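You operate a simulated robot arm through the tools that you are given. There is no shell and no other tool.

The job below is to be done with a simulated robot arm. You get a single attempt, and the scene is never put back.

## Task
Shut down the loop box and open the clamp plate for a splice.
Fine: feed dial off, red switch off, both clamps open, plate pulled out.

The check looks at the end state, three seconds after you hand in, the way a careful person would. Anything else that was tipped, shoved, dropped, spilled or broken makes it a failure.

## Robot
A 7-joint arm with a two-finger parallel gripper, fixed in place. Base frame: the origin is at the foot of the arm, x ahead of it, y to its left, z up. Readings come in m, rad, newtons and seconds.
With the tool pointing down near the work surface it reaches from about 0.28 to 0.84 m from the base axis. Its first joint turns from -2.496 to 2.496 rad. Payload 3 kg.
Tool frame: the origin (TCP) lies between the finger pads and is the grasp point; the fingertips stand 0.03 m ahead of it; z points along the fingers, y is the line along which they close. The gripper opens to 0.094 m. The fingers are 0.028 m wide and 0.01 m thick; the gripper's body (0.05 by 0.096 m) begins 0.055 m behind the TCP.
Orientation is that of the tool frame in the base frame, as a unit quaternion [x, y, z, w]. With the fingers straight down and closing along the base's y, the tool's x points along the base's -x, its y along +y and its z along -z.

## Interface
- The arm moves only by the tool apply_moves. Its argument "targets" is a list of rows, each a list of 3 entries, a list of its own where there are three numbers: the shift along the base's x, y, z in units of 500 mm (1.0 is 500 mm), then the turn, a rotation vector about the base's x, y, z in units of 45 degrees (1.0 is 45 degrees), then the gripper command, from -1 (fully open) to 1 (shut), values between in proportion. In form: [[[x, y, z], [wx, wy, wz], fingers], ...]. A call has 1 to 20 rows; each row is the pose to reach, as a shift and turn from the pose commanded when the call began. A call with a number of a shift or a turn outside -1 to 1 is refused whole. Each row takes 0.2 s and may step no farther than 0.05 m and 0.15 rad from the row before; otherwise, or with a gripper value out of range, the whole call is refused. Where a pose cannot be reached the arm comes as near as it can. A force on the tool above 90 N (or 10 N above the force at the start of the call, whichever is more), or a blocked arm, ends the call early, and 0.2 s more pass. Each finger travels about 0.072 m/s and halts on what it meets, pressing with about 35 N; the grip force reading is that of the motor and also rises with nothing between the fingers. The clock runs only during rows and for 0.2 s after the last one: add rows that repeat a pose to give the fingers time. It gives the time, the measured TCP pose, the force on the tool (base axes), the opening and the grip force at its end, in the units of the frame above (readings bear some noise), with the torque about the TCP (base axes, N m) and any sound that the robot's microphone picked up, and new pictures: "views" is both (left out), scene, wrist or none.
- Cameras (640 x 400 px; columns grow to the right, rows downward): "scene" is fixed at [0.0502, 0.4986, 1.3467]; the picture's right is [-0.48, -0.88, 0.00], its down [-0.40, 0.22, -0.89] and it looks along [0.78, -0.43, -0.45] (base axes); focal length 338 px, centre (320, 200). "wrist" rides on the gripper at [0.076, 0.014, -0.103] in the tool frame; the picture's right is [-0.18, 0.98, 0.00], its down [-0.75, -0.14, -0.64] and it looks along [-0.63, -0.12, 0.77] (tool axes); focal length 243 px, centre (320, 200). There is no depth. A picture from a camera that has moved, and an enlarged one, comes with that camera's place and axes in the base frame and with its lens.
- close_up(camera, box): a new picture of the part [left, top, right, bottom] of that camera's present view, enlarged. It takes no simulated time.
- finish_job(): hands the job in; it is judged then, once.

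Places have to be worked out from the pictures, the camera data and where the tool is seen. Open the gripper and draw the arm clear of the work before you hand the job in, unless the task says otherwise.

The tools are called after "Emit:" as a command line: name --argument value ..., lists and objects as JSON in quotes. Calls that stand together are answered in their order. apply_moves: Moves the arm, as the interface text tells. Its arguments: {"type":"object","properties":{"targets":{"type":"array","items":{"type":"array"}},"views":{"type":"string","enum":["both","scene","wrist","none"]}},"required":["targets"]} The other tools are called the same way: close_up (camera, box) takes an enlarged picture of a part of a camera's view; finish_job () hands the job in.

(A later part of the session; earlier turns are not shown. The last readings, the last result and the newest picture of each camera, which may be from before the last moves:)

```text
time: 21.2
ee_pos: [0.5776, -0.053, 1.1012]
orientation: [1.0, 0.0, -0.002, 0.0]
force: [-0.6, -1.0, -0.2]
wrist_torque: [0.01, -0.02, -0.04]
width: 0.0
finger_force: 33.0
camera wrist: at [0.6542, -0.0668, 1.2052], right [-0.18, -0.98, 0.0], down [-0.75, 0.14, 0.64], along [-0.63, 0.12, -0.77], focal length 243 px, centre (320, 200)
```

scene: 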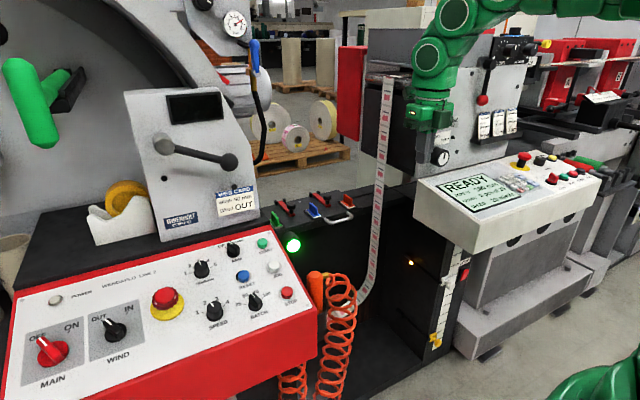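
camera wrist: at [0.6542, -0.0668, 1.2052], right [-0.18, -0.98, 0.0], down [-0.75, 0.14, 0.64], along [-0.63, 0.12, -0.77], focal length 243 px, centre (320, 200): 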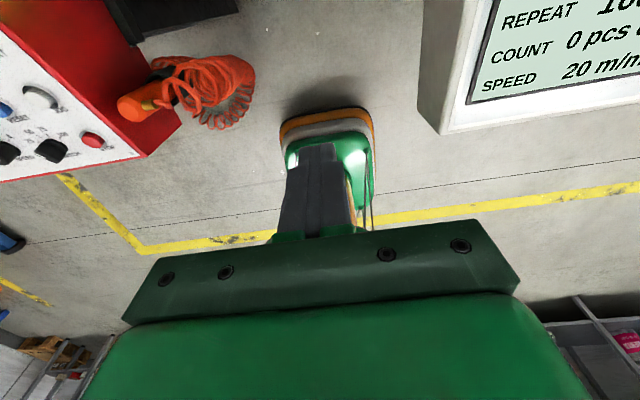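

Pointing down at (0.578, -0.053, 1.101) with the gap below clear. I descend to about z = 0.68.

Emit:
apply_moves --targets '[[[0, 0, -0.09], [0, 0, 0], 1], [[0, 0, -0.18], [0, 0, 0], 1], [[0, 0, -0.27], [0, 0, 0], 1], [[0, 0, -0.36], [0, 0, 0], 1], [[0, 0, -0.45], [0, 0, 0], 1], [[0, 0, -0.54], [0, 0, 0], 1], [[0, 0, -0.63], [0, 0, 0], 1], [[0, 0, -0.72], [0, 0, 0], 1], [[0, 0, -0.8], [0, 0, 0], 1]]' --views "both"

```text
time: 23.2
ee_pos: [0.5753, -0.057, 0.6983]
orientation: [1.0, 0.0, -0.001, 0.0]
force: [-0.3, 0.3, 0.5]
wrist_torque: [0.0, -0.02, 0.0]
width: 0.0
finger_force: 33.3
camera wrist: at [0.6518, -0.0697, 0.8018], right [-0.18, -0.98, 0.0], down [-0.75, 0.14, 0.64], along [-0.63, 0.12, -0.77], focal length 243 px, centre (320, 200)
```

scene: 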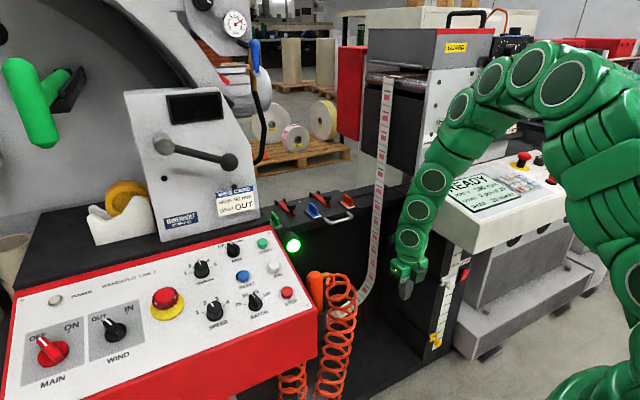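
wrist: 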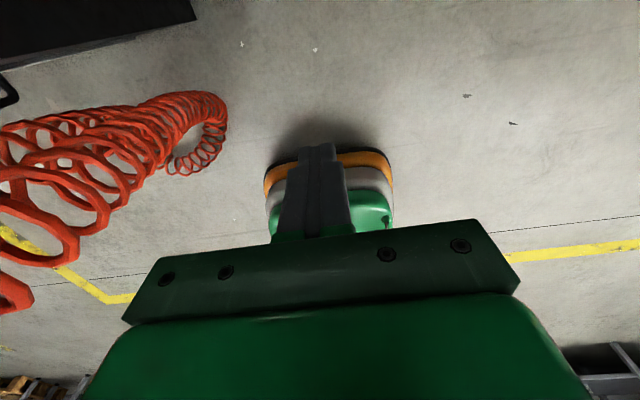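

Descent is clear of everything. I now pitch up 45° while moving right and down toward the switch side, under the console level.

Emit:
apply_moves --targets '[[[0.015, -0.05, -0.04], [0, -0.167, 0], 1], [[0.03, -0.1, -0.08], [0, -0.333, 0], 1], [[0.045, -0.15, -0.12], [0, -0.5, 0], 1], [[0.06, -0.2, -0.16], [0, -0.667, 0], 1], [[0.075, -0.25, -0.2], [0, -0.833, 0], 1], [[0.09, -0.29, -0.236], [0, -1, 0], 1]]' --views "both"

```text
time: 23.9
ee_pos: [0.6292, -0.1081, 0.6904]
orientation: [0.953, -0.2, 0.197, -0.119]
force: [-34.1, 205.1, -481.0]
wrist_torque: [13.13, 3.09, 0.36]
width: 0.0
finger_force: 33.0
stopped in row 3: the force on the tool passed its limit at 1362 N (the readings are from after the stop); the commanded pose is now the measured one
camera wrist: at [0.6447, -0.168, 0.8052], right [-0.49, -0.8, -0.36], down [-0.86, 0.36, 0.37], along [-0.17, 0.49, -0.86], focal length 243 px, centre (320, 200)
```

scene: 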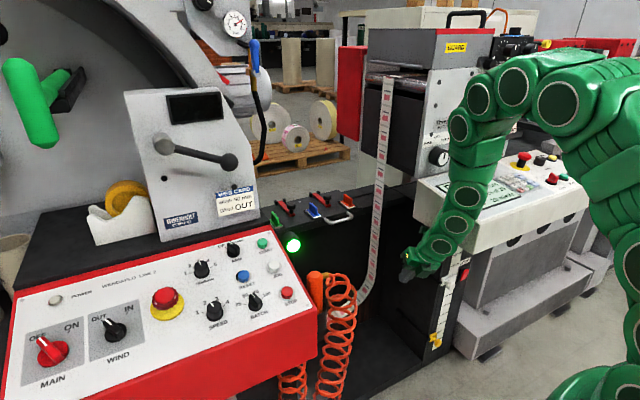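
wrist: 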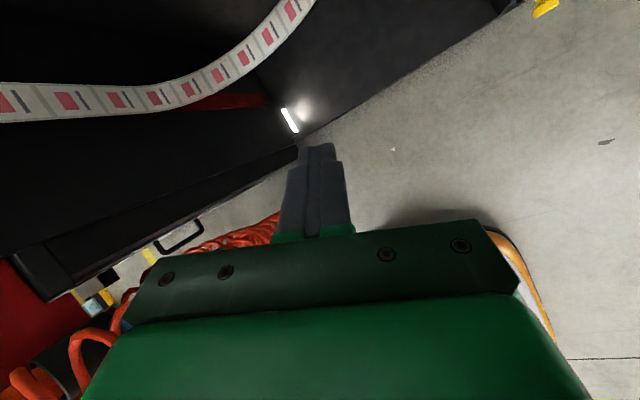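

The wrist bumped the console's left side – I moved right too early while still at console height. I back straight off toward +y with small steps and check for any displacement.

Emit:
apply_moves --targets '[[[0, 0.04, -0.01], [0, 0, 0], 1], [[0, 0.08, -0.02], [0, 0, 0], 1], [[0, 0.12, -0.02], [0, 0, 0], 1]]' --views "both"

```text
time: 24.2
ee_pos: [0.6282, -0.1079, 0.6908]
orientation: [0.954, -0.197, 0.195, -0.116]
force: [-7.1, 117.7, -222.1]
wrist_torque: [3.11, 2.88, 1.43]
width: 0.0
finger_force: 33.4
stopped in row 1: the force on the tool passed its limit at 645 N (the readings are from after the stop); the commanded pose is now the measured one
camera wrist: at [0.644, -0.1673, 0.8054], right [-0.48, -0.8, -0.35], down [-0.86, 0.35, 0.37], along [-0.18, 0.48, -0.86], focal length 243 px, centre (320, 200)
```

scene: 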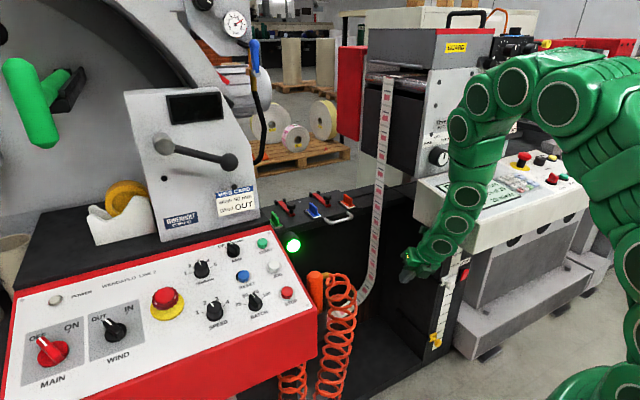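
wrist: 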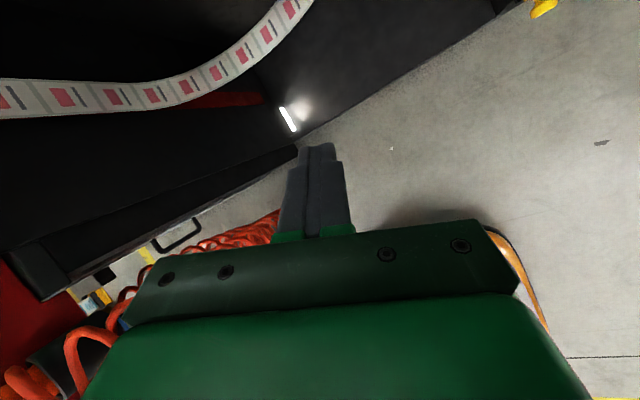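

Still loaded (≈250 N). I look closely at where the arm touches.

Emit:
close_up --camera "scene" --box '[380, 120, 520, 300]'

Emit:
close_up --camera "scene" --box '[380, 200, 480, 300]'

```text
2.22 times, centred on (450, 210) of scene
camera zoom: at [0.0502, 0.4986, 1.3467], right [-0.48, -0.88, 0.0], down [-0.4, 0.22, -0.89], along [0.78, -0.43, -0.45], focal length 752 px, centre (31, 178)
```

zoom: 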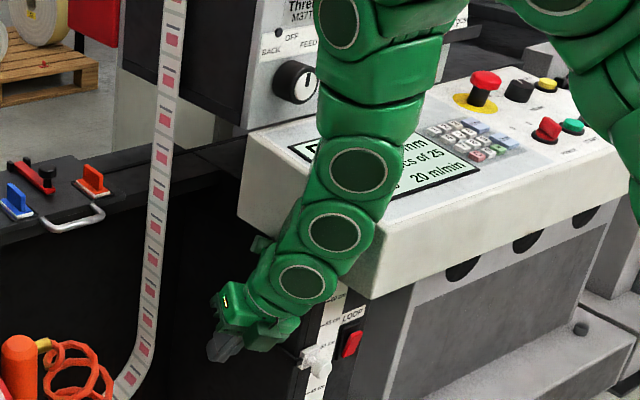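

```text
4.00 times, centred on (430, 250) of scene
camera zoom: at [0.0502, 0.4986, 1.3467], right [-0.48, -0.88, 0.0], down [-0.4, 0.22, -0.89], along [0.78, -0.43, -0.45], focal length 1354 px, centre (-120, 0)
```

zoom: 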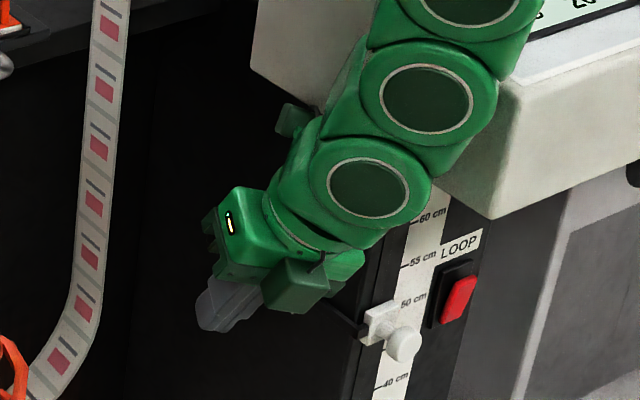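

It looks like the camera stalk on the hand is wedged against the console's lower-left edge (force on the tool is down and +y). I ease off along the force direction, mostly downward, in tiny steps.

Emit:
apply_moves --targets '[[[0, 0.003, -0.006], [0, 0, 0], 1], [[0, 0.006, -0.014], [0, 0, 0], 1]]' --views "none"

```text
time: 24.8
ee_pos: [0.6304, -0.1055, 0.6816]
orientation: [0.952, -0.201, 0.197, -0.118]
force: [-0.3, 0.3, 0.5]
wrist_torque: [-0.01, 0.01, -0.01]
width: 0.0
finger_force: 33.2
```

Free again – forces are zero. I move left and down, away from the console edge, and restore a clean 45° pitch orientation on the way.

Emit:
apply_moves --targets '[[[0, 0.024, -0.052], [0, 0, 0], 1], [[0, 0.048, -0.104], [-0.072, -0.071, 0.054], 1], [[0, 0.072, -0.156], [-0.168, -0.165, 0.127], 1], [[0, 0.096, -0.208], [-0.265, -0.26, 0.2], 1], [[0, 0.12, -0.26], [-0.361, -0.354, 0.272], 1], [[0, 0.12, -0.26], [-0.433, -0.425, 0.327], 1], [[0, 0.12, -0.26], [-0.481, -0.472, 0.363], 1]]' --views "both"

```text
time: 26.4
ee_pos: [0.6311, -0.0442, 0.5556]
orientation: [0.924, 0.001, 0.383, 0.002]
force: [0.3, 0.1, 0.1]
wrist_torque: [0.0, 0.05, -0.02]
width: 0.0
finger_force: 32.7
camera wrist: at [0.6116, -0.0587, 0.6826], right [-0.13, -0.98, -0.13], down [-0.99, 0.14, -0.08], along [0.1, 0.12, -0.99], focal length 243 px, centre (320, 200)
```

scene: 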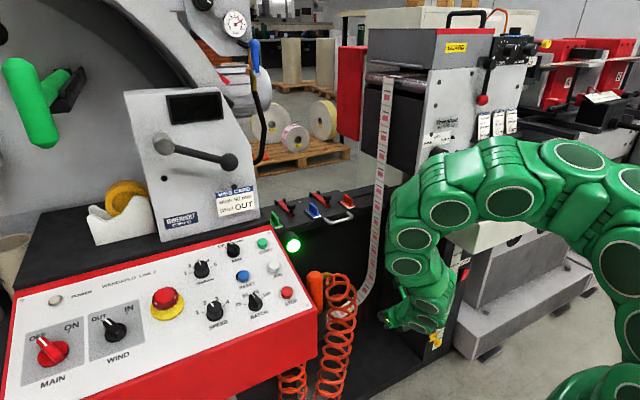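
wrist: 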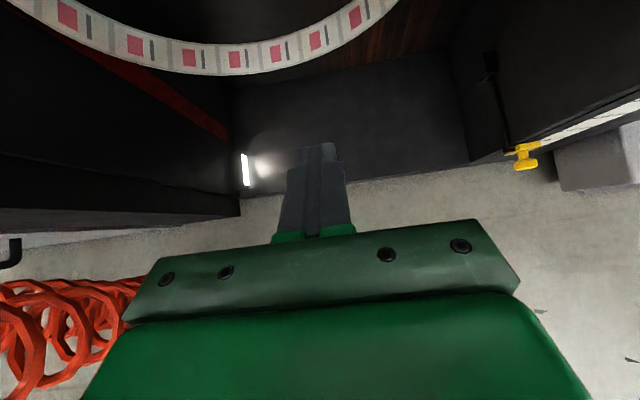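

The tool is free and undamaged-looking; forearm room beside the console is too tight on this path, so I'll instead go back up through the gap, swing right at height in front of the console, and descend there. First retrace: point down and rise to z ≈ 1.05.

Emit:
apply_moves --targets '[[[-0.018, 0, 0.055], [0, 0.167, 0], 1], [[-0.036, 0, 0.11], [0, 0.333, 0], 1], [[-0.054, 0, 0.165], [0, 0.5, 0], 1], [[-0.072, 0, 0.22], [0, 0.667, 0], 1], [[-0.09, 0, 0.275], [0, 0.833, 0], 1], [[-0.106, 0, 0.33], [0, 1, 0], 1], [[-0.106, 0, 0.42], [0, 1, 0], 1], [[-0.106, 0, 0.51], [0, 1, 0], 1], [[-0.106, 0, 0.6], [0, 1, 0], 1], [[-0.106, 0, 0.69], [0, 1, 0], 1], [[-0.106, 0, 0.78], [0, 1, 0], 1], [[-0.106, 0, 0.87], [0, 1, 0], 1], [[-0.106, 0, 0.96], [0, 1, 0], 1], [[-0.106, 0, 1.0], [0, 1, 0], 1]]' --views "both"

```text
time: 29.4
ee_pos: [0.5748, -0.0444, 1.0536]
orientation: [1.0, 0.001, 0.0, 0.0]
force: [0.9, -0.3, -0.2]
wrist_torque: [0.0, 0.02, -0.04]
width: 0.0
finger_force: 32.9
camera wrist: at [0.6511, -0.0582, 1.1572], right [-0.18, -0.98, 0.0], down [-0.75, 0.14, 0.64], along [-0.63, 0.12, -0.77], focal length 243 px, centre (320, 200)
```

scene: 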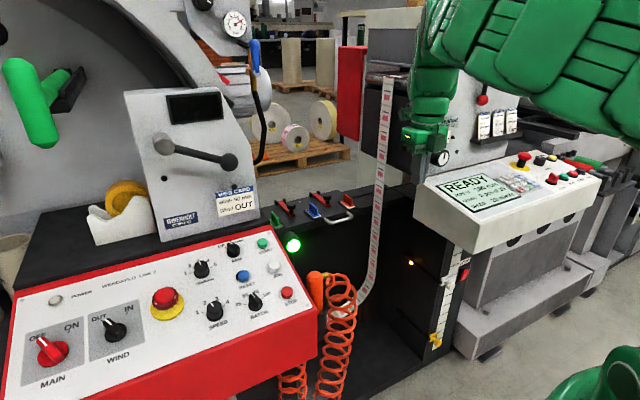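
wrist: 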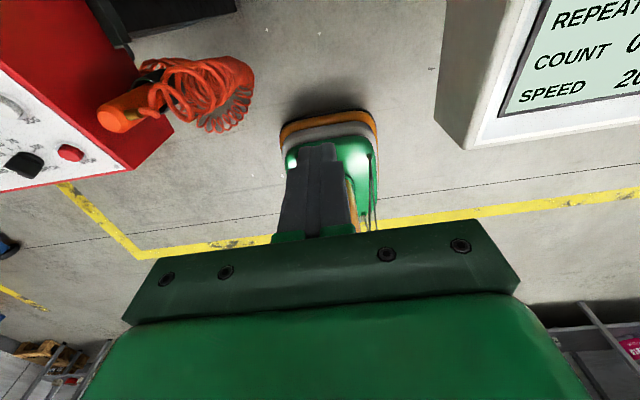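

Console and everything else look unmoved. Now I draw back and swing right at height, staying in front of the console (x ≈ 0.35).

Emit:
apply_moves --targets '[[[-0.08, -0.02, 0.04], [0, 0, 0], 1], [[-0.16, -0.04, 0.08], [0, 0, 0], 1], [[-0.24, -0.07, 0.1], [0, 0, 0], 1], [[-0.31, -0.12, 0.1], [0, 0, 0], 1], [[-0.37, -0.18, 0.1], [0, 0, 0], 1], [[-0.4, -0.26, 0.1], [0, 0, 0], 1], [[-0.41, -0.34, 0.1], [0, 0, 0], 1], [[-0.42, -0.42, 0.1], [0, 0, 0], 1], [[-0.43, -0.5, 0.1], [0, 0, 0], 1], [[-0.44, -0.58, 0.1], [0, 0, 0], 1], [[-0.45, -0.66, 0.1], [0, 0, 0], 1]]' --views "both"

```text
time: 31.8
ee_pos: [0.3518, -0.3739, 1.1038]
orientation: [1.0, 0.001, 0.0, 0.001]
force: [0.0, 0.8, -0.4]
wrist_torque: [0.06, -0.04, 0.01]
width: 0.0001
finger_force: 33.0
camera wrist: at [0.4278, -0.3888, 1.2067], right [-0.18, -0.98, 0.0], down [-0.75, 0.14, 0.64], along [-0.63, 0.12, -0.77], focal length 243 px, centre (320, 200)
```

scene: 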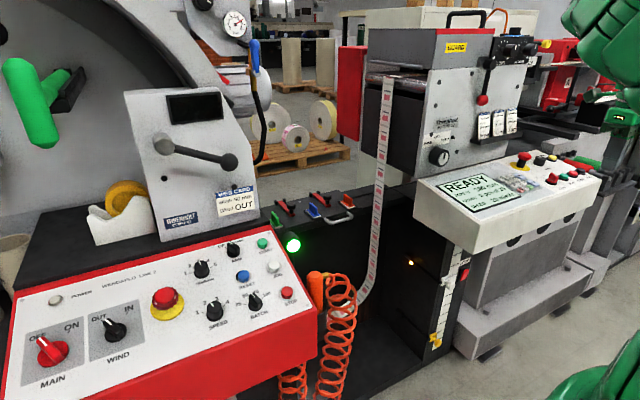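
wrist: 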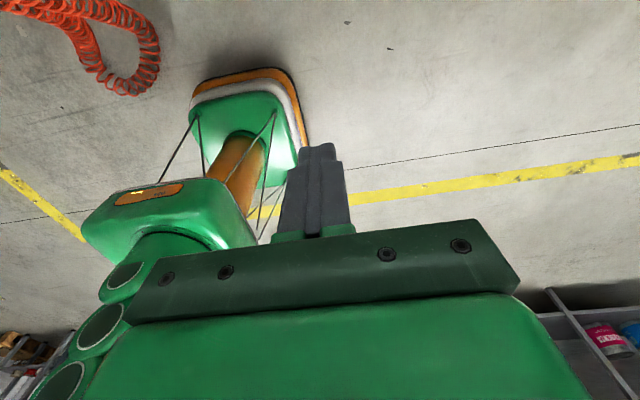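

Clear view: console unchanged. I descend in front of the console in two stages, first to z ≈ 0.80.

Emit:
apply_moves --targets '[[[0, 0, -0.09], [0, 0, 0], 1], [[0, 0, -0.18], [0, 0, 0], 1], [[0, 0, -0.27], [0, 0, 0], 1], [[0, 0, -0.36], [0, 0, 0], 1], [[0, 0, -0.45], [0, 0, 0], 1], [[0, 0, -0.54], [0, 0, 0], 1], [[0, 0, -0.6], [0, 0, 0], 1]]' --views "both"

```text
time: 33.4
ee_pos: [0.3503, -0.378, 0.8037]
orientation: [1.0, 0.001, 0.001, 0.0]
force: [-0.5, -0.3, 0.1]
wrist_torque: [-0.03, -0.01, -0.01]
width: 0.0002
finger_force: 33.6
camera wrist: at [0.426, -0.3915, 0.9071], right [-0.18, -0.98, 0.0], down [-0.75, 0.14, 0.64], along [-0.63, 0.12, -0.77], focal length 243 px, centre (320, 200)
```

scene: 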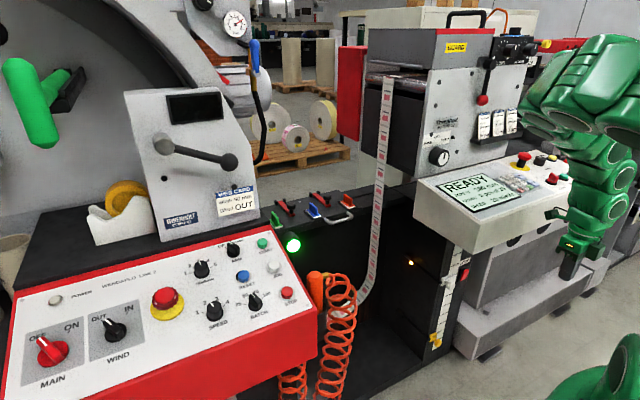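
wrist: 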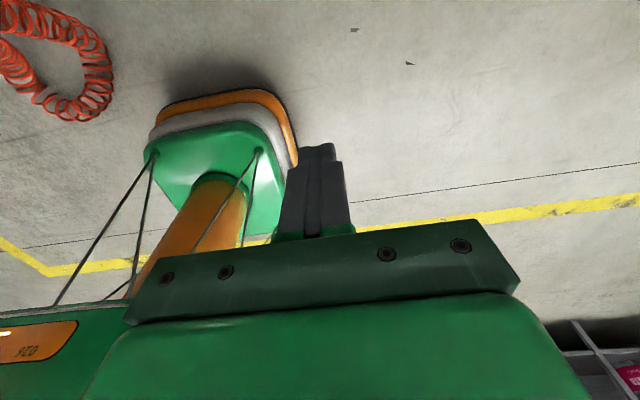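

Clear so far. I continue down to z ≈ 0.56, below the console's underside.

Emit:
apply_moves --targets '[[[0, 0, -0.09], [0, 0, 0], 1], [[0, 0, -0.18], [0, 0, 0], 1], [[0, 0, -0.27], [0, 0, 0], 1], [[0, 0, -0.36], [0, 0, 0], 1], [[0, 0, -0.45], [0, 0, 0], 1], [[0, 0, -0.49], [0, 0, 0], 1]]' --views "scene"

```text
time: 34.8
ee_pos: [0.3526, -0.374, 0.5577]
orientation: [1.0, 0.001, 0.0, 0.001]
force: [0.3, -0.7, -0.3]
wrist_torque: [0.02, -0.01, 0.01]
width: 0.0
finger_force: 32.7
```

scene: 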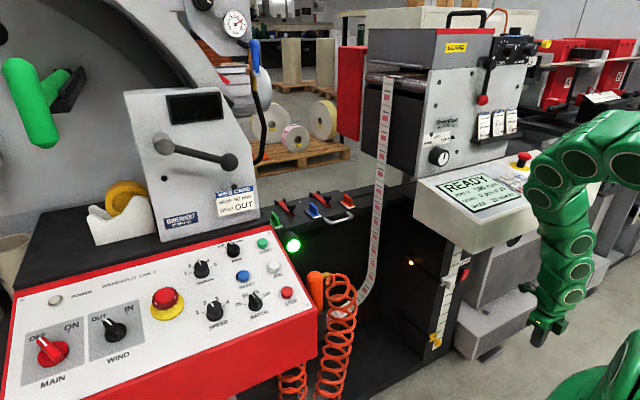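

I pitch the tool up 45° while moving slightly forward and right at this low height.

Emit:
apply_moves --targets '[[[0.03, -0.02, -0.01], [0, -0.167, 0], 1], [[0.06, -0.04, -0.02], [0, -0.333, 0], 1], [[0.09, -0.06, -0.03], [0, -0.5, 0], 1], [[0.12, -0.08, -0.04], [0, -0.667, 0], 1], [[0.15, -0.1, -0.05], [0, -0.833, 0], 1], [[0.18, -0.12, -0.06], [0, -1, 0], 1]]' --views "both"

```text
time: 36.2
ee_pos: [0.4424, -0.4346, 0.5285]
orientation: [0.924, 0.0, 0.383, 0.002]
force: [0.0, -0.4, -0.6]
wrist_torque: [0.05, 0.01, 0.02]
width: 0.0
finger_force: 33.7
camera wrist: at [0.4232, -0.4478, 0.6562], right [-0.13, -0.98, -0.13], down [-0.99, 0.14, -0.08], along [0.1, 0.11, -0.99], focal length 243 px, centre (320, 200)
```

scene: 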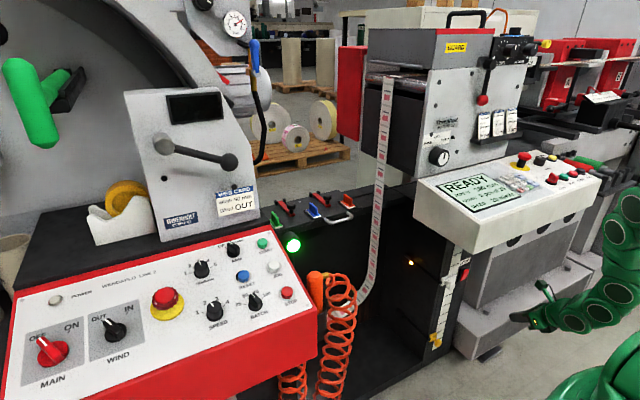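
wrist: 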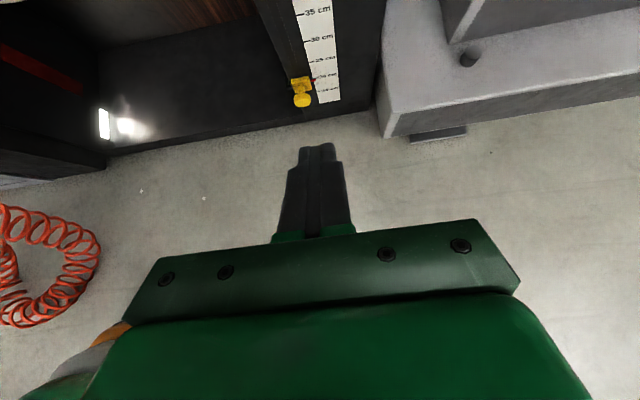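

The scale and yellow marker are in view straight ahead. I pitch up the other 45° to horizontal to see the LOOP switch.

Emit:
apply_moves --targets '[[[0.01, -0.005, -0.01], [0, -0.167, 0], 1], [[0.02, -0.01, -0.02], [0, -0.333, 0], 1], [[0.03, -0.015, -0.03], [0, -0.5, 0], 1], [[0.04, -0.02, -0.04], [0, -0.667, 0], 1], [[0.05, -0.025, -0.05], [0, -0.833, 0], 1], [[0.06, -0.03, -0.06], [0, -1, 0], 1]]' --views "both"

```text
time: 37.6
ee_pos: [0.4649, -0.5032, 0.5439]
orientation: [0.71, 0.0, 0.704, -0.013]
force: [0.0, -0.3, 0.3]
wrist_torque: [0.03, -0.03, -0.03]
width: 0.0
finger_force: 32.9
out of reach, approached as far as the arm can: row 2, 3, 4, 5, 6
camera wrist: at [0.3647, -0.5202, 0.6201], right [0.02, -0.98, -0.2], down [-0.65, 0.14, -0.75], along [0.76, 0.14, -0.63], focal length 243 px, centre (320, 200)
```

scene: 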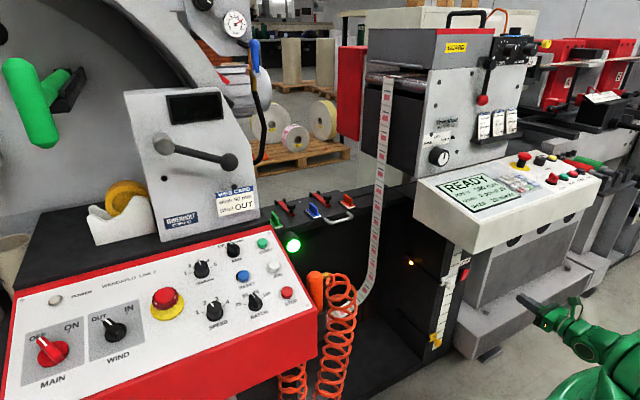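
wrist: 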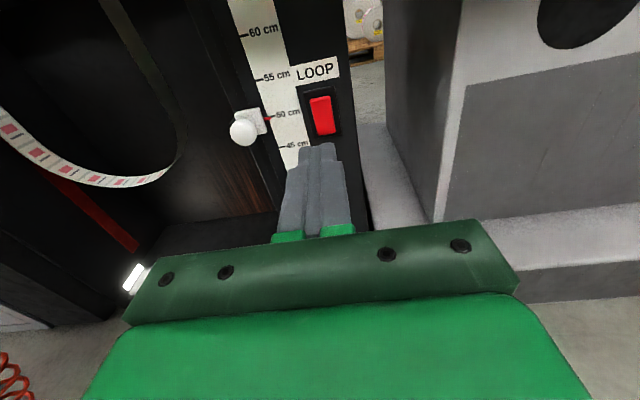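

Now the LOOP rocker is in view right ahead. I enlarge it and triangulate.

Emit:
close_up --camera "wrist" --box '[220, 20, 400, 180]'

Emit:
close_up --camera "wrist" --box '[280, 70, 360, 150]'

```text
2.50 times, centred on (310, 100) of wrist
camera zoom: at [0.3647, -0.5202, 0.6201], right [0.02, -0.98, -0.2], down [-0.65, 0.14, -0.75], along [0.76, 0.14, -0.63], focal length 606 px, centre (345, 450)
```

zoom: 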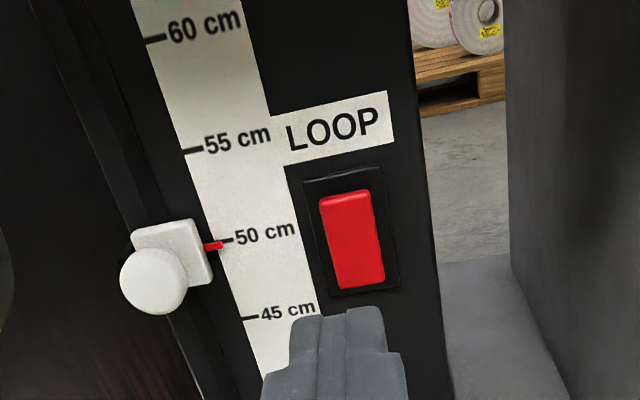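

```text
5.00 times, centred on (320, 110) of wrist
camera zoom: at [0.3647, -0.5202, 0.6201], right [0.02, -0.98, -0.2], down [-0.65, 0.14, -0.75], along [0.76, 0.14, -0.63], focal length 1213 px, centre (320, 650)
```

zoom: 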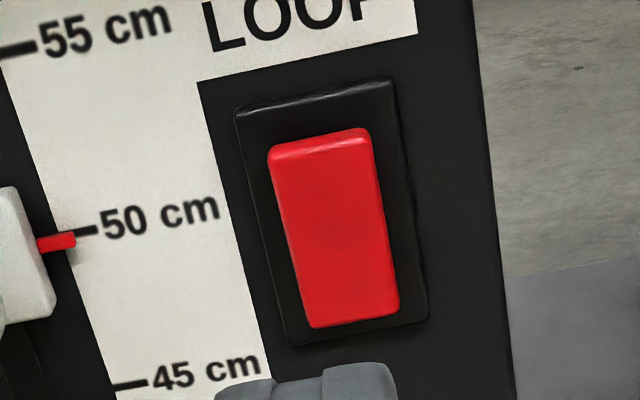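

The rocker centre is at about (0.688, -0.494, 0.499), spanning z 0.473–0.522, with its top sticking out. I move the closed fingertips in front of its upper half (z ≈ 0.515), tips still ~5 cm short.

Emit:
apply_moves --targets '[[[0.07, 0.005, -0.015], [-0.006, -0.003, -0.006], 1], [[0.14, 0.01, -0.03], [-0.012, -0.006, -0.012], 1], [[0.21, 0.014, -0.045], [-0.018, -0.009, -0.018], 1], [[0.27, 0.018, -0.058], [-0.0234, -0.011, -0.0234], 1]]' --views "both"

```text
time: 38.8
ee_pos: [0.538, -0.5597, 0.5138]
orientation: [0.703, -0.044, 0.707, 0.059]
force: [1.6, 0.4, -0.4]
wrist_torque: [0.02, 0.02, -0.07]
width: 0.0
finger_force: 32.9
out of reach, approached as far as the arm can: row 1, 2
stopped in row 4: the arm was blocked; the commanded pose is now the measured one
camera wrist: at [0.4336, -0.5578, 0.59], right [-0.14, -0.98, -0.16], down [-0.61, 0.22, -0.76], along [0.78, -0.01, -0.63], focal length 243 px, centre (320, 200)
```

scene: 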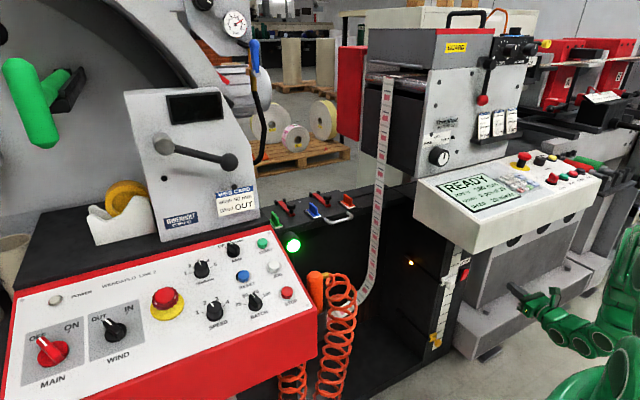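
wrist: 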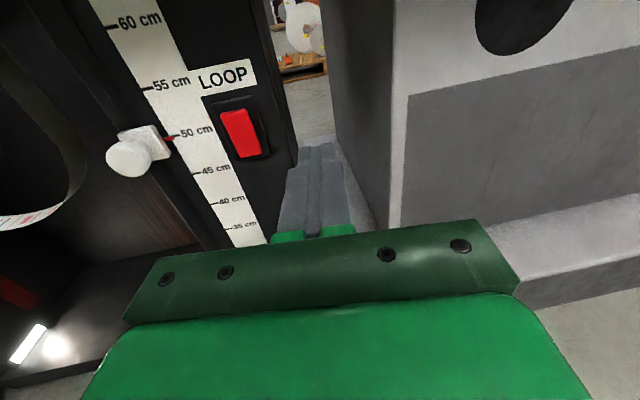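

The arm was blocked (tool force is small), at (0.538, -0.560, 0.514) with a yaw. I look at the arm's posture around the console.

Emit:
close_up --camera "scene" --box '[460, 160, 640, 400]'

```text
1.67 times, centred on (550, 280) of scene
camera zoom: at [0.0502, 0.4986, 1.3467], right [-0.48, -0.88, 0.0], down [-0.4, 0.22, -0.89], along [0.78, -0.43, -0.45], focal length 564 px, centre (-63, 67)
```

zoom: 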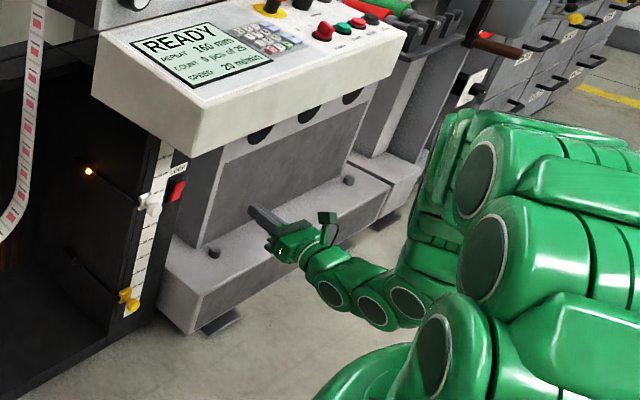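

The elbow has swung out low to the right, so the posture is awkward; I keep the present slight yaw and try small steps forward-left toward the switch to see if it moves freely.

Emit:
apply_moves --targets '[[[0.02, 0.015, 0], [0, 0, 0], 1], [[0.04, 0.03, 0], [0, 0, 0], 1], [[0.06, 0.045, 0], [0, 0, 0], 1]]' --views "both"

```text
time: 39.6
ee_pos: [0.5683, -0.5368, 0.5148]
orientation: [0.703, -0.043, 0.708, 0.059]
force: [-0.1, -0.3, -0.7]
wrist_torque: [0.0, 0.01, -0.01]
width: 0.0
finger_force: 33.4
camera wrist: at [0.4645, -0.534, 0.591], right [-0.14, -0.98, -0.16], down [-0.61, 0.22, -0.76], along [0.78, -0.01, -0.63], focal length 243 px, centre (320, 200)
```

scene: 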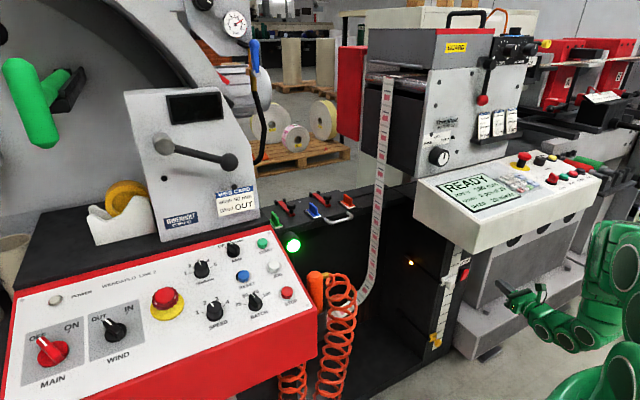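
wrist: 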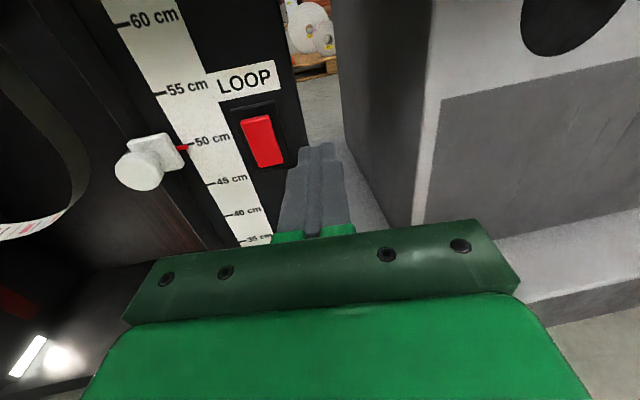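

It moves freely now. I continue to bring the tips right in front of the rocker's top, about 2.5 cm short of it.

Emit:
apply_moves --targets '[[[0.03, 0.025, 0], [0, 0, 0], 1], [[0.06, 0.05, 0], [0, 0, 0], 1], [[0.09, 0.075, 0.002], [0, 0, 0], 1], [[0.11, 0.094, 0.003], [0, 0, 0], 1]]' --views "both"

```text
time: 40.6
ee_pos: [0.6218, -0.4895, 0.5145]
orientation: [0.703, -0.044, 0.707, 0.059]
force: [0.6, -0.3, -0.7]
wrist_torque: [-0.01, 0.0, 0.0]
width: 0.0
finger_force: 32.7
camera wrist: at [0.5178, -0.4864, 0.5915], right [-0.14, -0.98, -0.16], down [-0.61, 0.22, -0.76], along [0.78, -0.01, -0.63], focal length 243 px, centre (320, 200)
```

scene: 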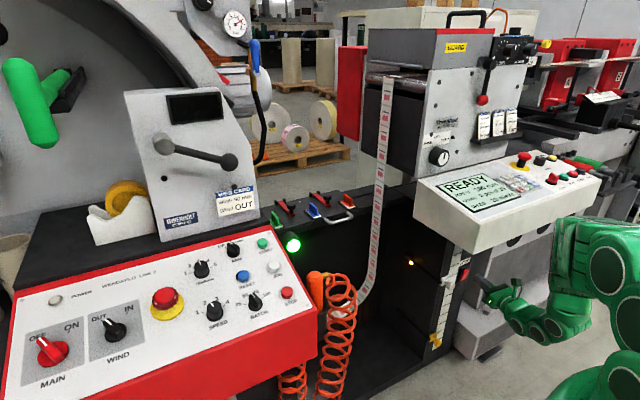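
wrist: 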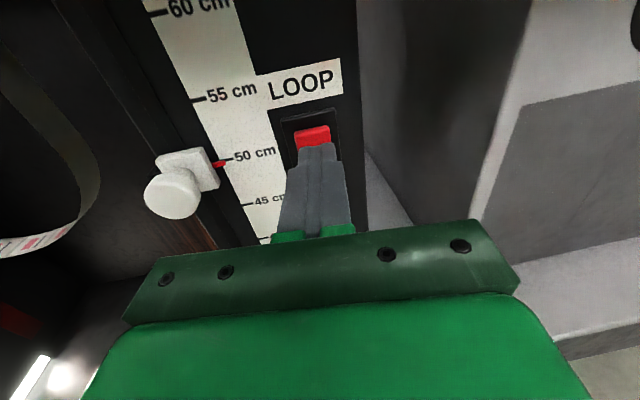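

The tips are in front of the rocker; I zoom in to judge height and side offset.

Emit:
close_up --camera "wrist" --box '[260, 90, 360, 170]'

Emit:
close_up --camera "scene" --box '[440, 240, 540, 340]'

```text
5.00 times, centred on (310, 130) of wrist
camera zoom: at [0.5178, -0.4864, 0.5915], right [-0.14, -0.98, -0.16], down [-0.61, 0.22, -0.76], along [0.78, -0.01, -0.63], focal length 1213 px, centre (370, 550)
```

zoom: 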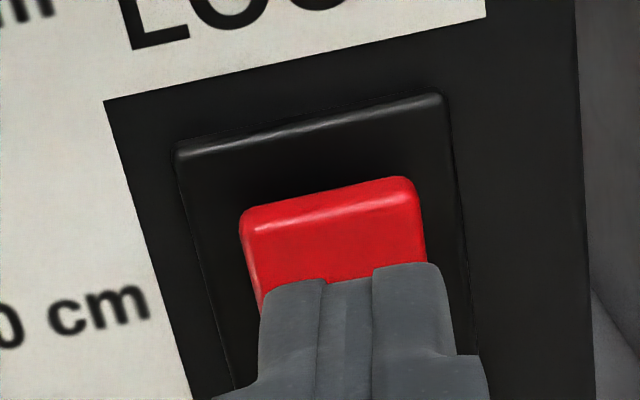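

```text
4.00 times, centred on (490, 290) of scene
camera zoom: at [0.0502, 0.4986, 1.3467], right [-0.48, -0.88, 0.0], down [-0.4, 0.22, -0.89], along [0.78, -0.43, -0.45], focal length 1354 px, centre (-360, -160)
```

zoom: 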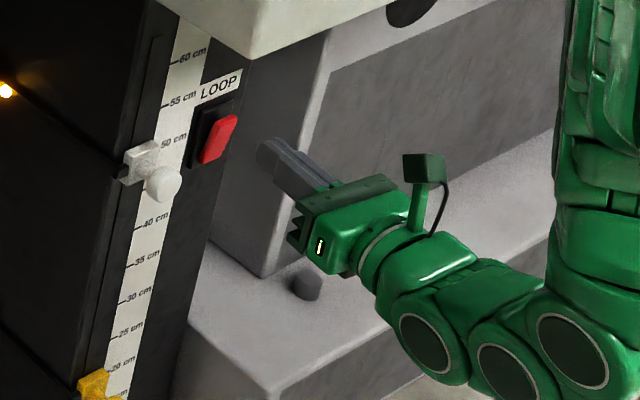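

Tip centre is at about (0.652, -0.494, 0.5145), lined up with the rocker's upper half (pivot z ≈ 0.498, top edge z ≈ 0.523). I advance in +x slowly, watching force and sound.

Emit:
apply_moves --targets '[[[0.02, 0, 0.002], [0, 0, 0], 1], [[0.036, 0, 0.004], [0, 0, 0], 1], [[0.046, 0, 0.004], [0, 0, 0], 1], [[0.054, 0, 0.004], [0, 0, 0], 1]]' --views "both"

```text
time: 41.6
ee_pos: [0.6496, -0.4892, 0.5169]
orientation: [0.703, -0.044, 0.707, 0.06]
force: [0.1, -0.3, 0.5]
wrist_torque: [-0.03, 0.02, -0.01]
width: 0.0
finger_force: 33.1
camera wrist: at [0.5457, -0.4871, 0.594], right [-0.14, -0.98, -0.16], down [-0.61, 0.22, -0.76], along [0.78, -0.01, -0.63], focal length 243 px, centre (320, 200)
```

scene: 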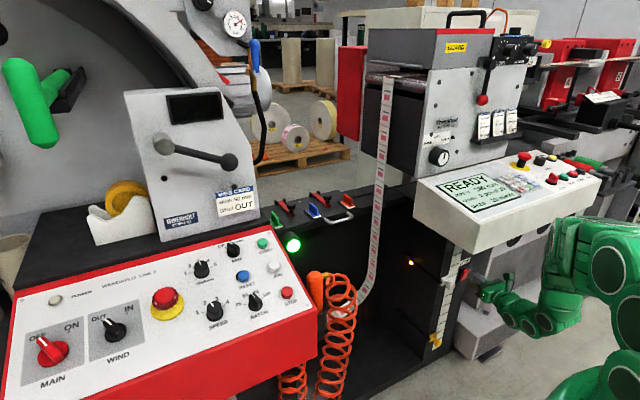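
wrist: 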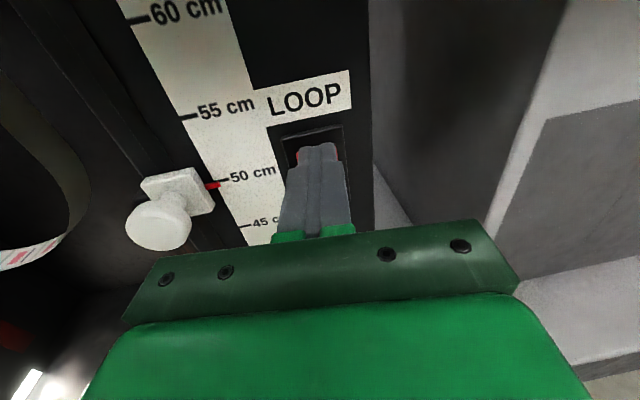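

No contact yet; the tip is at the rocker's top. I keep advancing in small steps up to ~12 mm.

Emit:
apply_moves --targets '[[[0.006, 0, 0], [0, 0, 0], 1], [[0.012, 0, 0], [0, 0, 0], 1], [[0.018, 0, 0], [0, 0, 0], 1], [[0.024, 0, 0], [0, 0, 0], 1]]' --views "both"

Emit:
close_up --camera "wrist" --box '[260, 90, 380, 180]'

Emit:
close_up --camera "scene" --box '[400, 240, 500, 320]'

```text
time: 42.6
ee_pos: [0.6609, -0.4909, 0.5164]
orientation: [0.703, -0.044, 0.707, 0.059]
force: [-0.2, 0.0, 0.2]
wrist_torque: [-0.02, -0.04, 0.03]
width: 0.0001
finger_force: 32.6
camera wrist: at [0.558, -0.4876, 0.5931], right [-0.14, -0.98, -0.16], down [-0.61, 0.22, -0.76], along [0.78, -0.01, -0.63], focal length 243 px, centre (320, 200)
```

scene: 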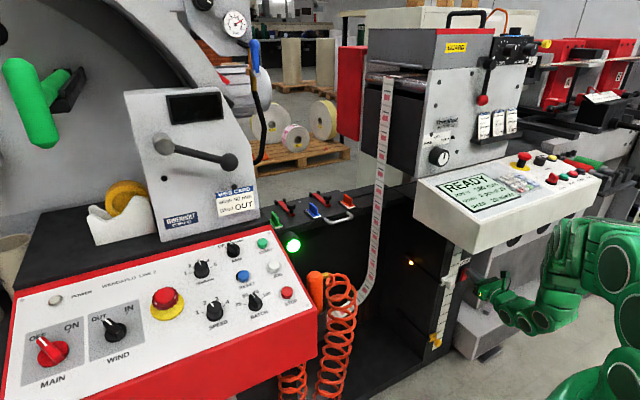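
wrist: 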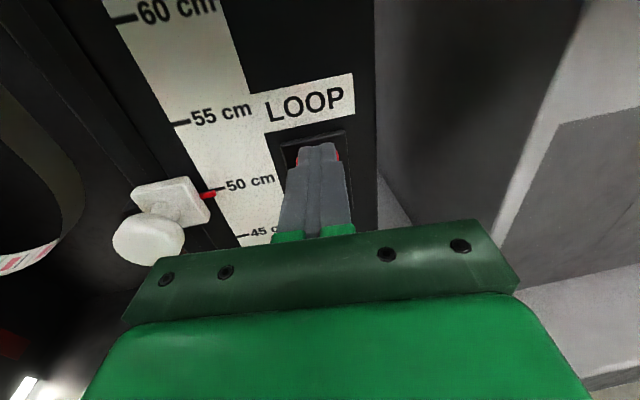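

```text
4.44 times, centred on (320, 135) of wrist
camera zoom: at [0.558, -0.4876, 0.5931], right [-0.14, -0.98, -0.16], down [-0.61, 0.22, -0.76], along [0.78, -0.01, -0.63], focal length 1078 px, centre (320, 489)
```

zoom: 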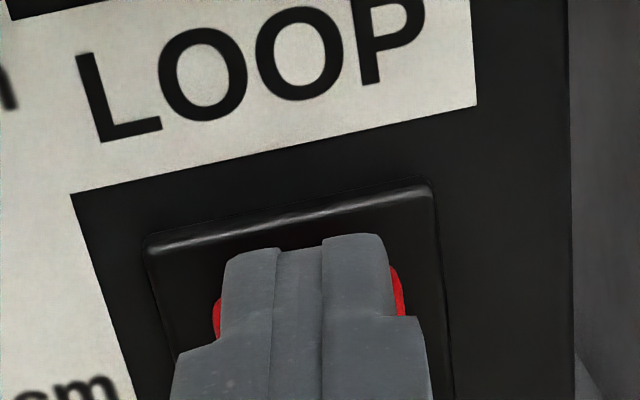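

```text
5.00 times, centred on (450, 280) of scene
camera zoom: at [0.0502, 0.4986, 1.3467], right [-0.48, -0.88, 0.0], down [-0.4, 0.22, -0.89], along [0.78, -0.43, -0.45], focal length 1693 px, centre (-330, -200)
```

zoom: 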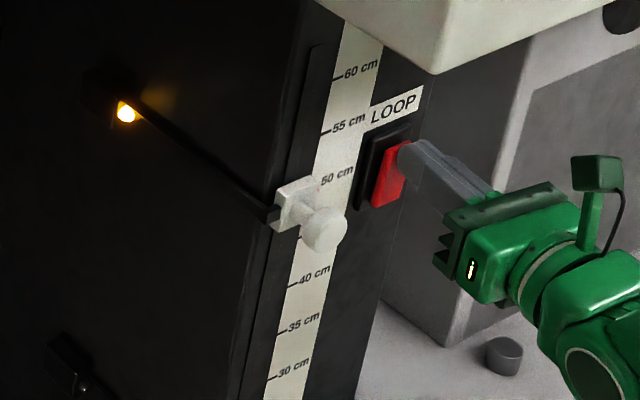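

The tip is right at the rocker's upper part but force still ~0. I push on in small steps.

Emit:
apply_moves --targets '[[[0.006, 0, 0], [0, 0, 0], 1], [[0.012, 0, 0], [0, 0, 0], 1], [[0.018, 0, 0], [0, 0, 0], 1], [[0.024, 0, 0], [0, 0, 0], 1]]' --views "both"

Emit:
close_up --camera "scene" --box '[400, 240, 500, 320]'

```text
time: 43.3
ee_pos: [0.665, -0.4903, 0.5165]
orientation: [0.702, -0.045, 0.709, 0.058]
force: [-34.8, 18.8, 23.9]
wrist_torque: [0.38, -0.28, 0.72]
width: 0.0
finger_force: 33.2
heard: click
stopped in row 3: the force on the tool passed its limit at 108 N (the readings are from after the stop); the commanded pose is now the measured one
camera wrist: at [0.5612, -0.4873, 0.5926], right [-0.14, -0.98, -0.17], down [-0.61, 0.22, -0.76], along [0.78, -0.01, -0.62], focal length 243 px, centre (320, 200)
```

scene: 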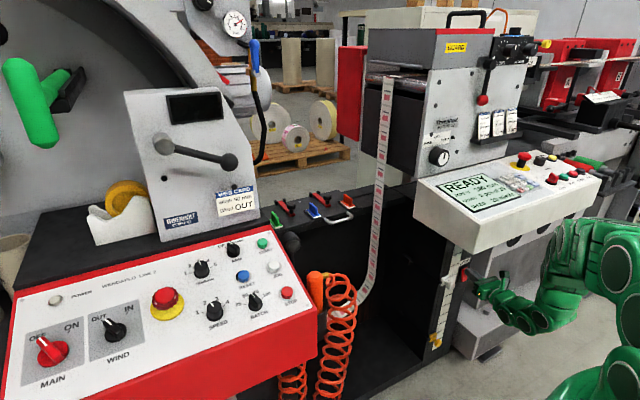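
wrist: 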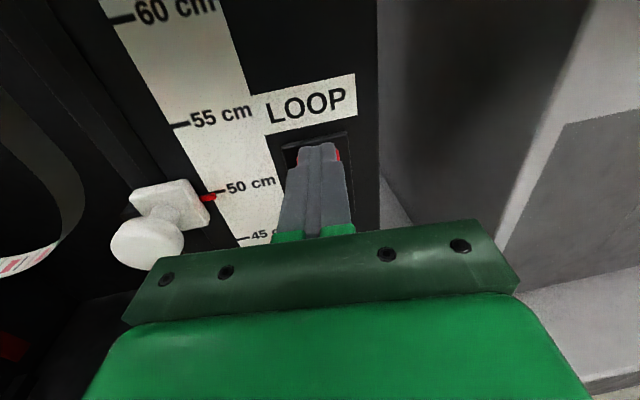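

```text
5.00 times, centred on (450, 280) of scene
camera zoom: at [0.0502, 0.4986, 1.3467], right [-0.48, -0.88, 0.0], down [-0.4, 0.22, -0.89], along [0.78, -0.43, -0.45], focal length 1693 px, centre (-330, -200)
```

zoom: 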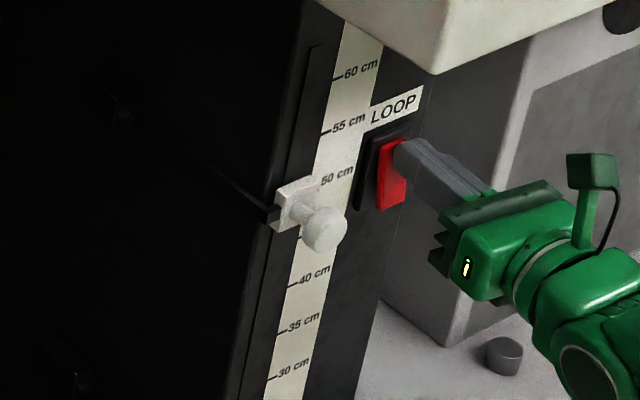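

A click was heard and both the amber light and the green lamp went out, so the LOOP switch is off. I withdraw straight back from the rocker.

Emit:
apply_moves --targets '[[[-0.03, 0, 0], [0, 0, 0], 1], [[-0.07, 0, 0], [0, 0, 0], 1], [[-0.12, 0, 0], [0, 0, 0], 1], [[-0.16, 0, 0], [0, 0, 0], 1]]' --views "both"

Emit:
close_up --camera "wrist" --box '[260, 60, 360, 160]'

```text
time: 44.3
ee_pos: [0.5856, -0.4906, 0.5158]
orientation: [0.702, -0.044, 0.708, 0.058]
force: [0.9, -0.2, 0.4]
wrist_torque: [-0.02, 0.0, -0.04]
width: 0.0002
finger_force: 33.3
camera wrist: at [0.4816, -0.4878, 0.5916], right [-0.14, -0.98, -0.17], down [-0.61, 0.22, -0.76], along [0.78, -0.01, -0.63], focal length 243 px, centre (320, 200)
```

scene: 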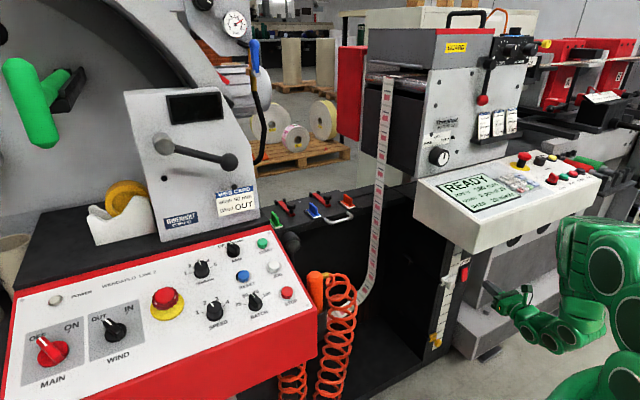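
wrist: 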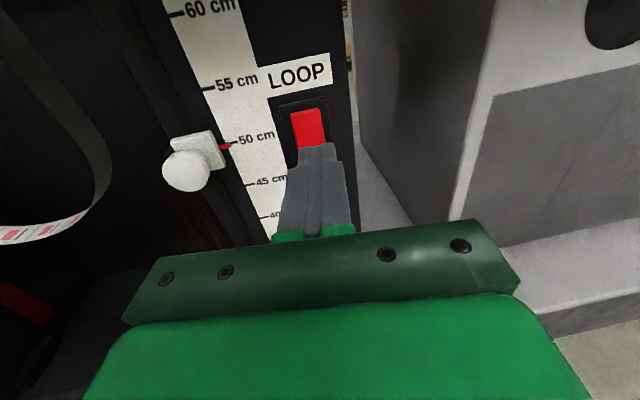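

```text
4.00 times, centred on (310, 110) of wrist
camera zoom: at [0.4816, -0.4878, 0.5916], right [-0.14, -0.98, -0.17], down [-0.61, 0.22, -0.76], along [0.78, -0.01, -0.63], focal length 970 px, centre (360, 560)
```

zoom: 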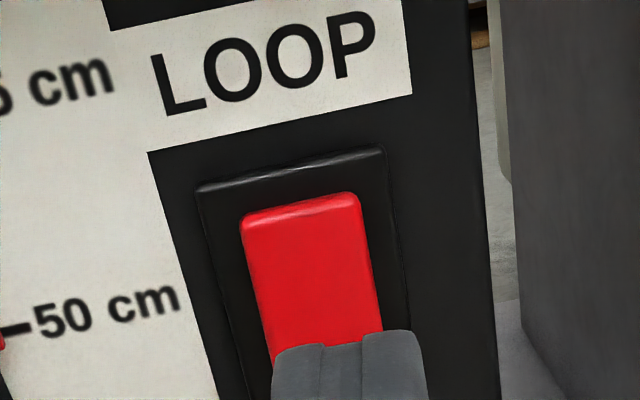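

The rocker's top is now pressed in and lights stay off. I retrace: pitch down 45° while drawing back in front of the console.

Emit:
apply_moves --targets '[[[-0.042, 0.017, 0.008], [0.016, 0.164, 0.027], 1], [[-0.084, 0.033, 0.016], [0.031, 0.328, 0.054], 1], [[-0.126, 0.05, 0.024], [0.047, 0.492, 0.08], 1], [[-0.168, 0.067, 0.032], [0.063, 0.656, 0.107], 1], [[-0.21, 0.083, 0.04], [0.078, 0.82, 0.134], 1], [[-0.251, 0.1, 0.048], [0.094, 0.985, 0.161], 1]]' --views "both"

```text
time: 45.7
ee_pos: [0.4605, -0.4404, 0.5394]
orientation: [0.921, -0.001, 0.39, 0.002]
force: [-0.8, -1.3, 0.4]
wrist_torque: [-0.04, -0.01, 0.02]
width: 0.0
finger_force: 33.0
camera wrist: at [0.4403, -0.4546, 0.6659], right [-0.13, -0.98, -0.13], down [-0.99, 0.14, -0.09], along [0.11, 0.12, -0.99], focal length 243 px, centre (320, 200)
```

scene: 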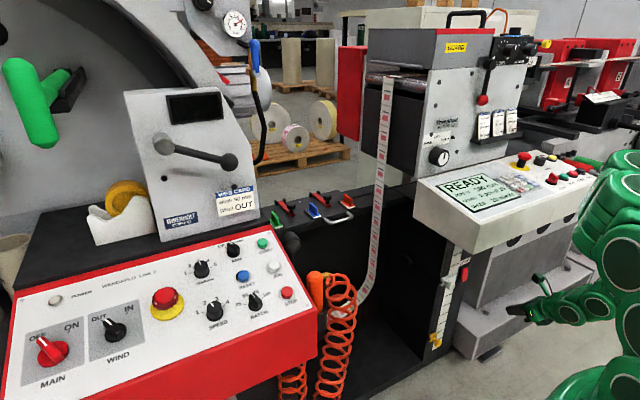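
wrist: 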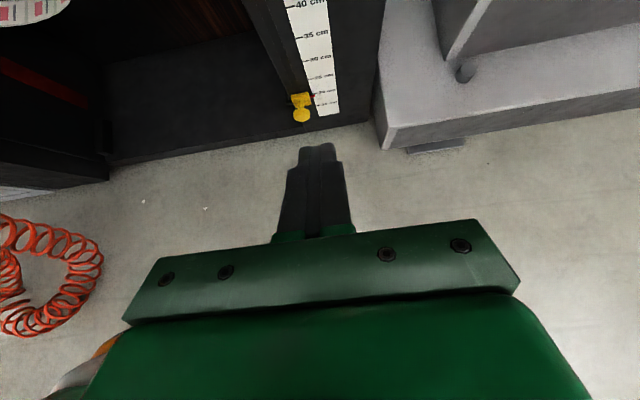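

Good. I reverse the earlier path: point the tool down while drawing back to (0.35, -0.37).

Emit:
apply_moves --targets '[[[-0.036, 0.022, 0.006], [0, 0.167, 0], 1], [[-0.072, 0.044, 0.012], [0, 0.333, 0], 1], [[-0.108, 0.066, 0.018], [0, 0.5, 0], 1], [[-0.144, 0.088, 0.024], [0, 0.667, 0], 1], [[-0.18, 0.11, 0.03], [0, 0.833, 0], 1], [[-0.216, 0.132, 0.036], [0, 1, 0], 1]]' --views "both"

```text
time: 47.1
ee_pos: [0.3498, -0.3721, 0.5584]
orientation: [1.0, -0.001, 0.006, 0.002]
force: [0.2, 0.6, 0.5]
wrist_torque: [-0.05, -0.05, 0.0]
width: 0.0003
finger_force: 32.6
out of reach, approached as far as the arm can: row 2, 3
camera wrist: at [0.4253, -0.3854, 0.6634], right [-0.19, -0.98, 0.0], down [-0.76, 0.15, 0.63], along [-0.62, 0.12, -0.78], focal length 243 px, centre (320, 200)
```

scene: 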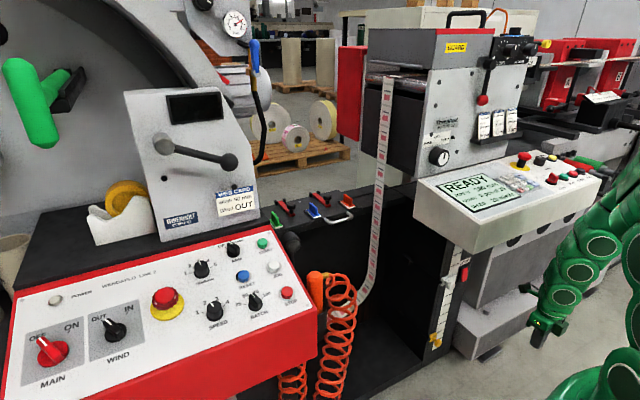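
wrist: 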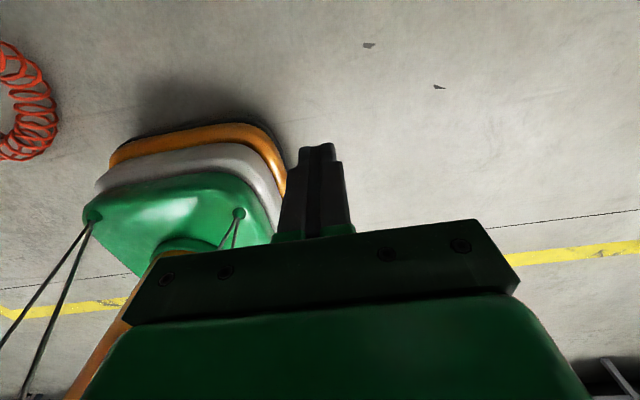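

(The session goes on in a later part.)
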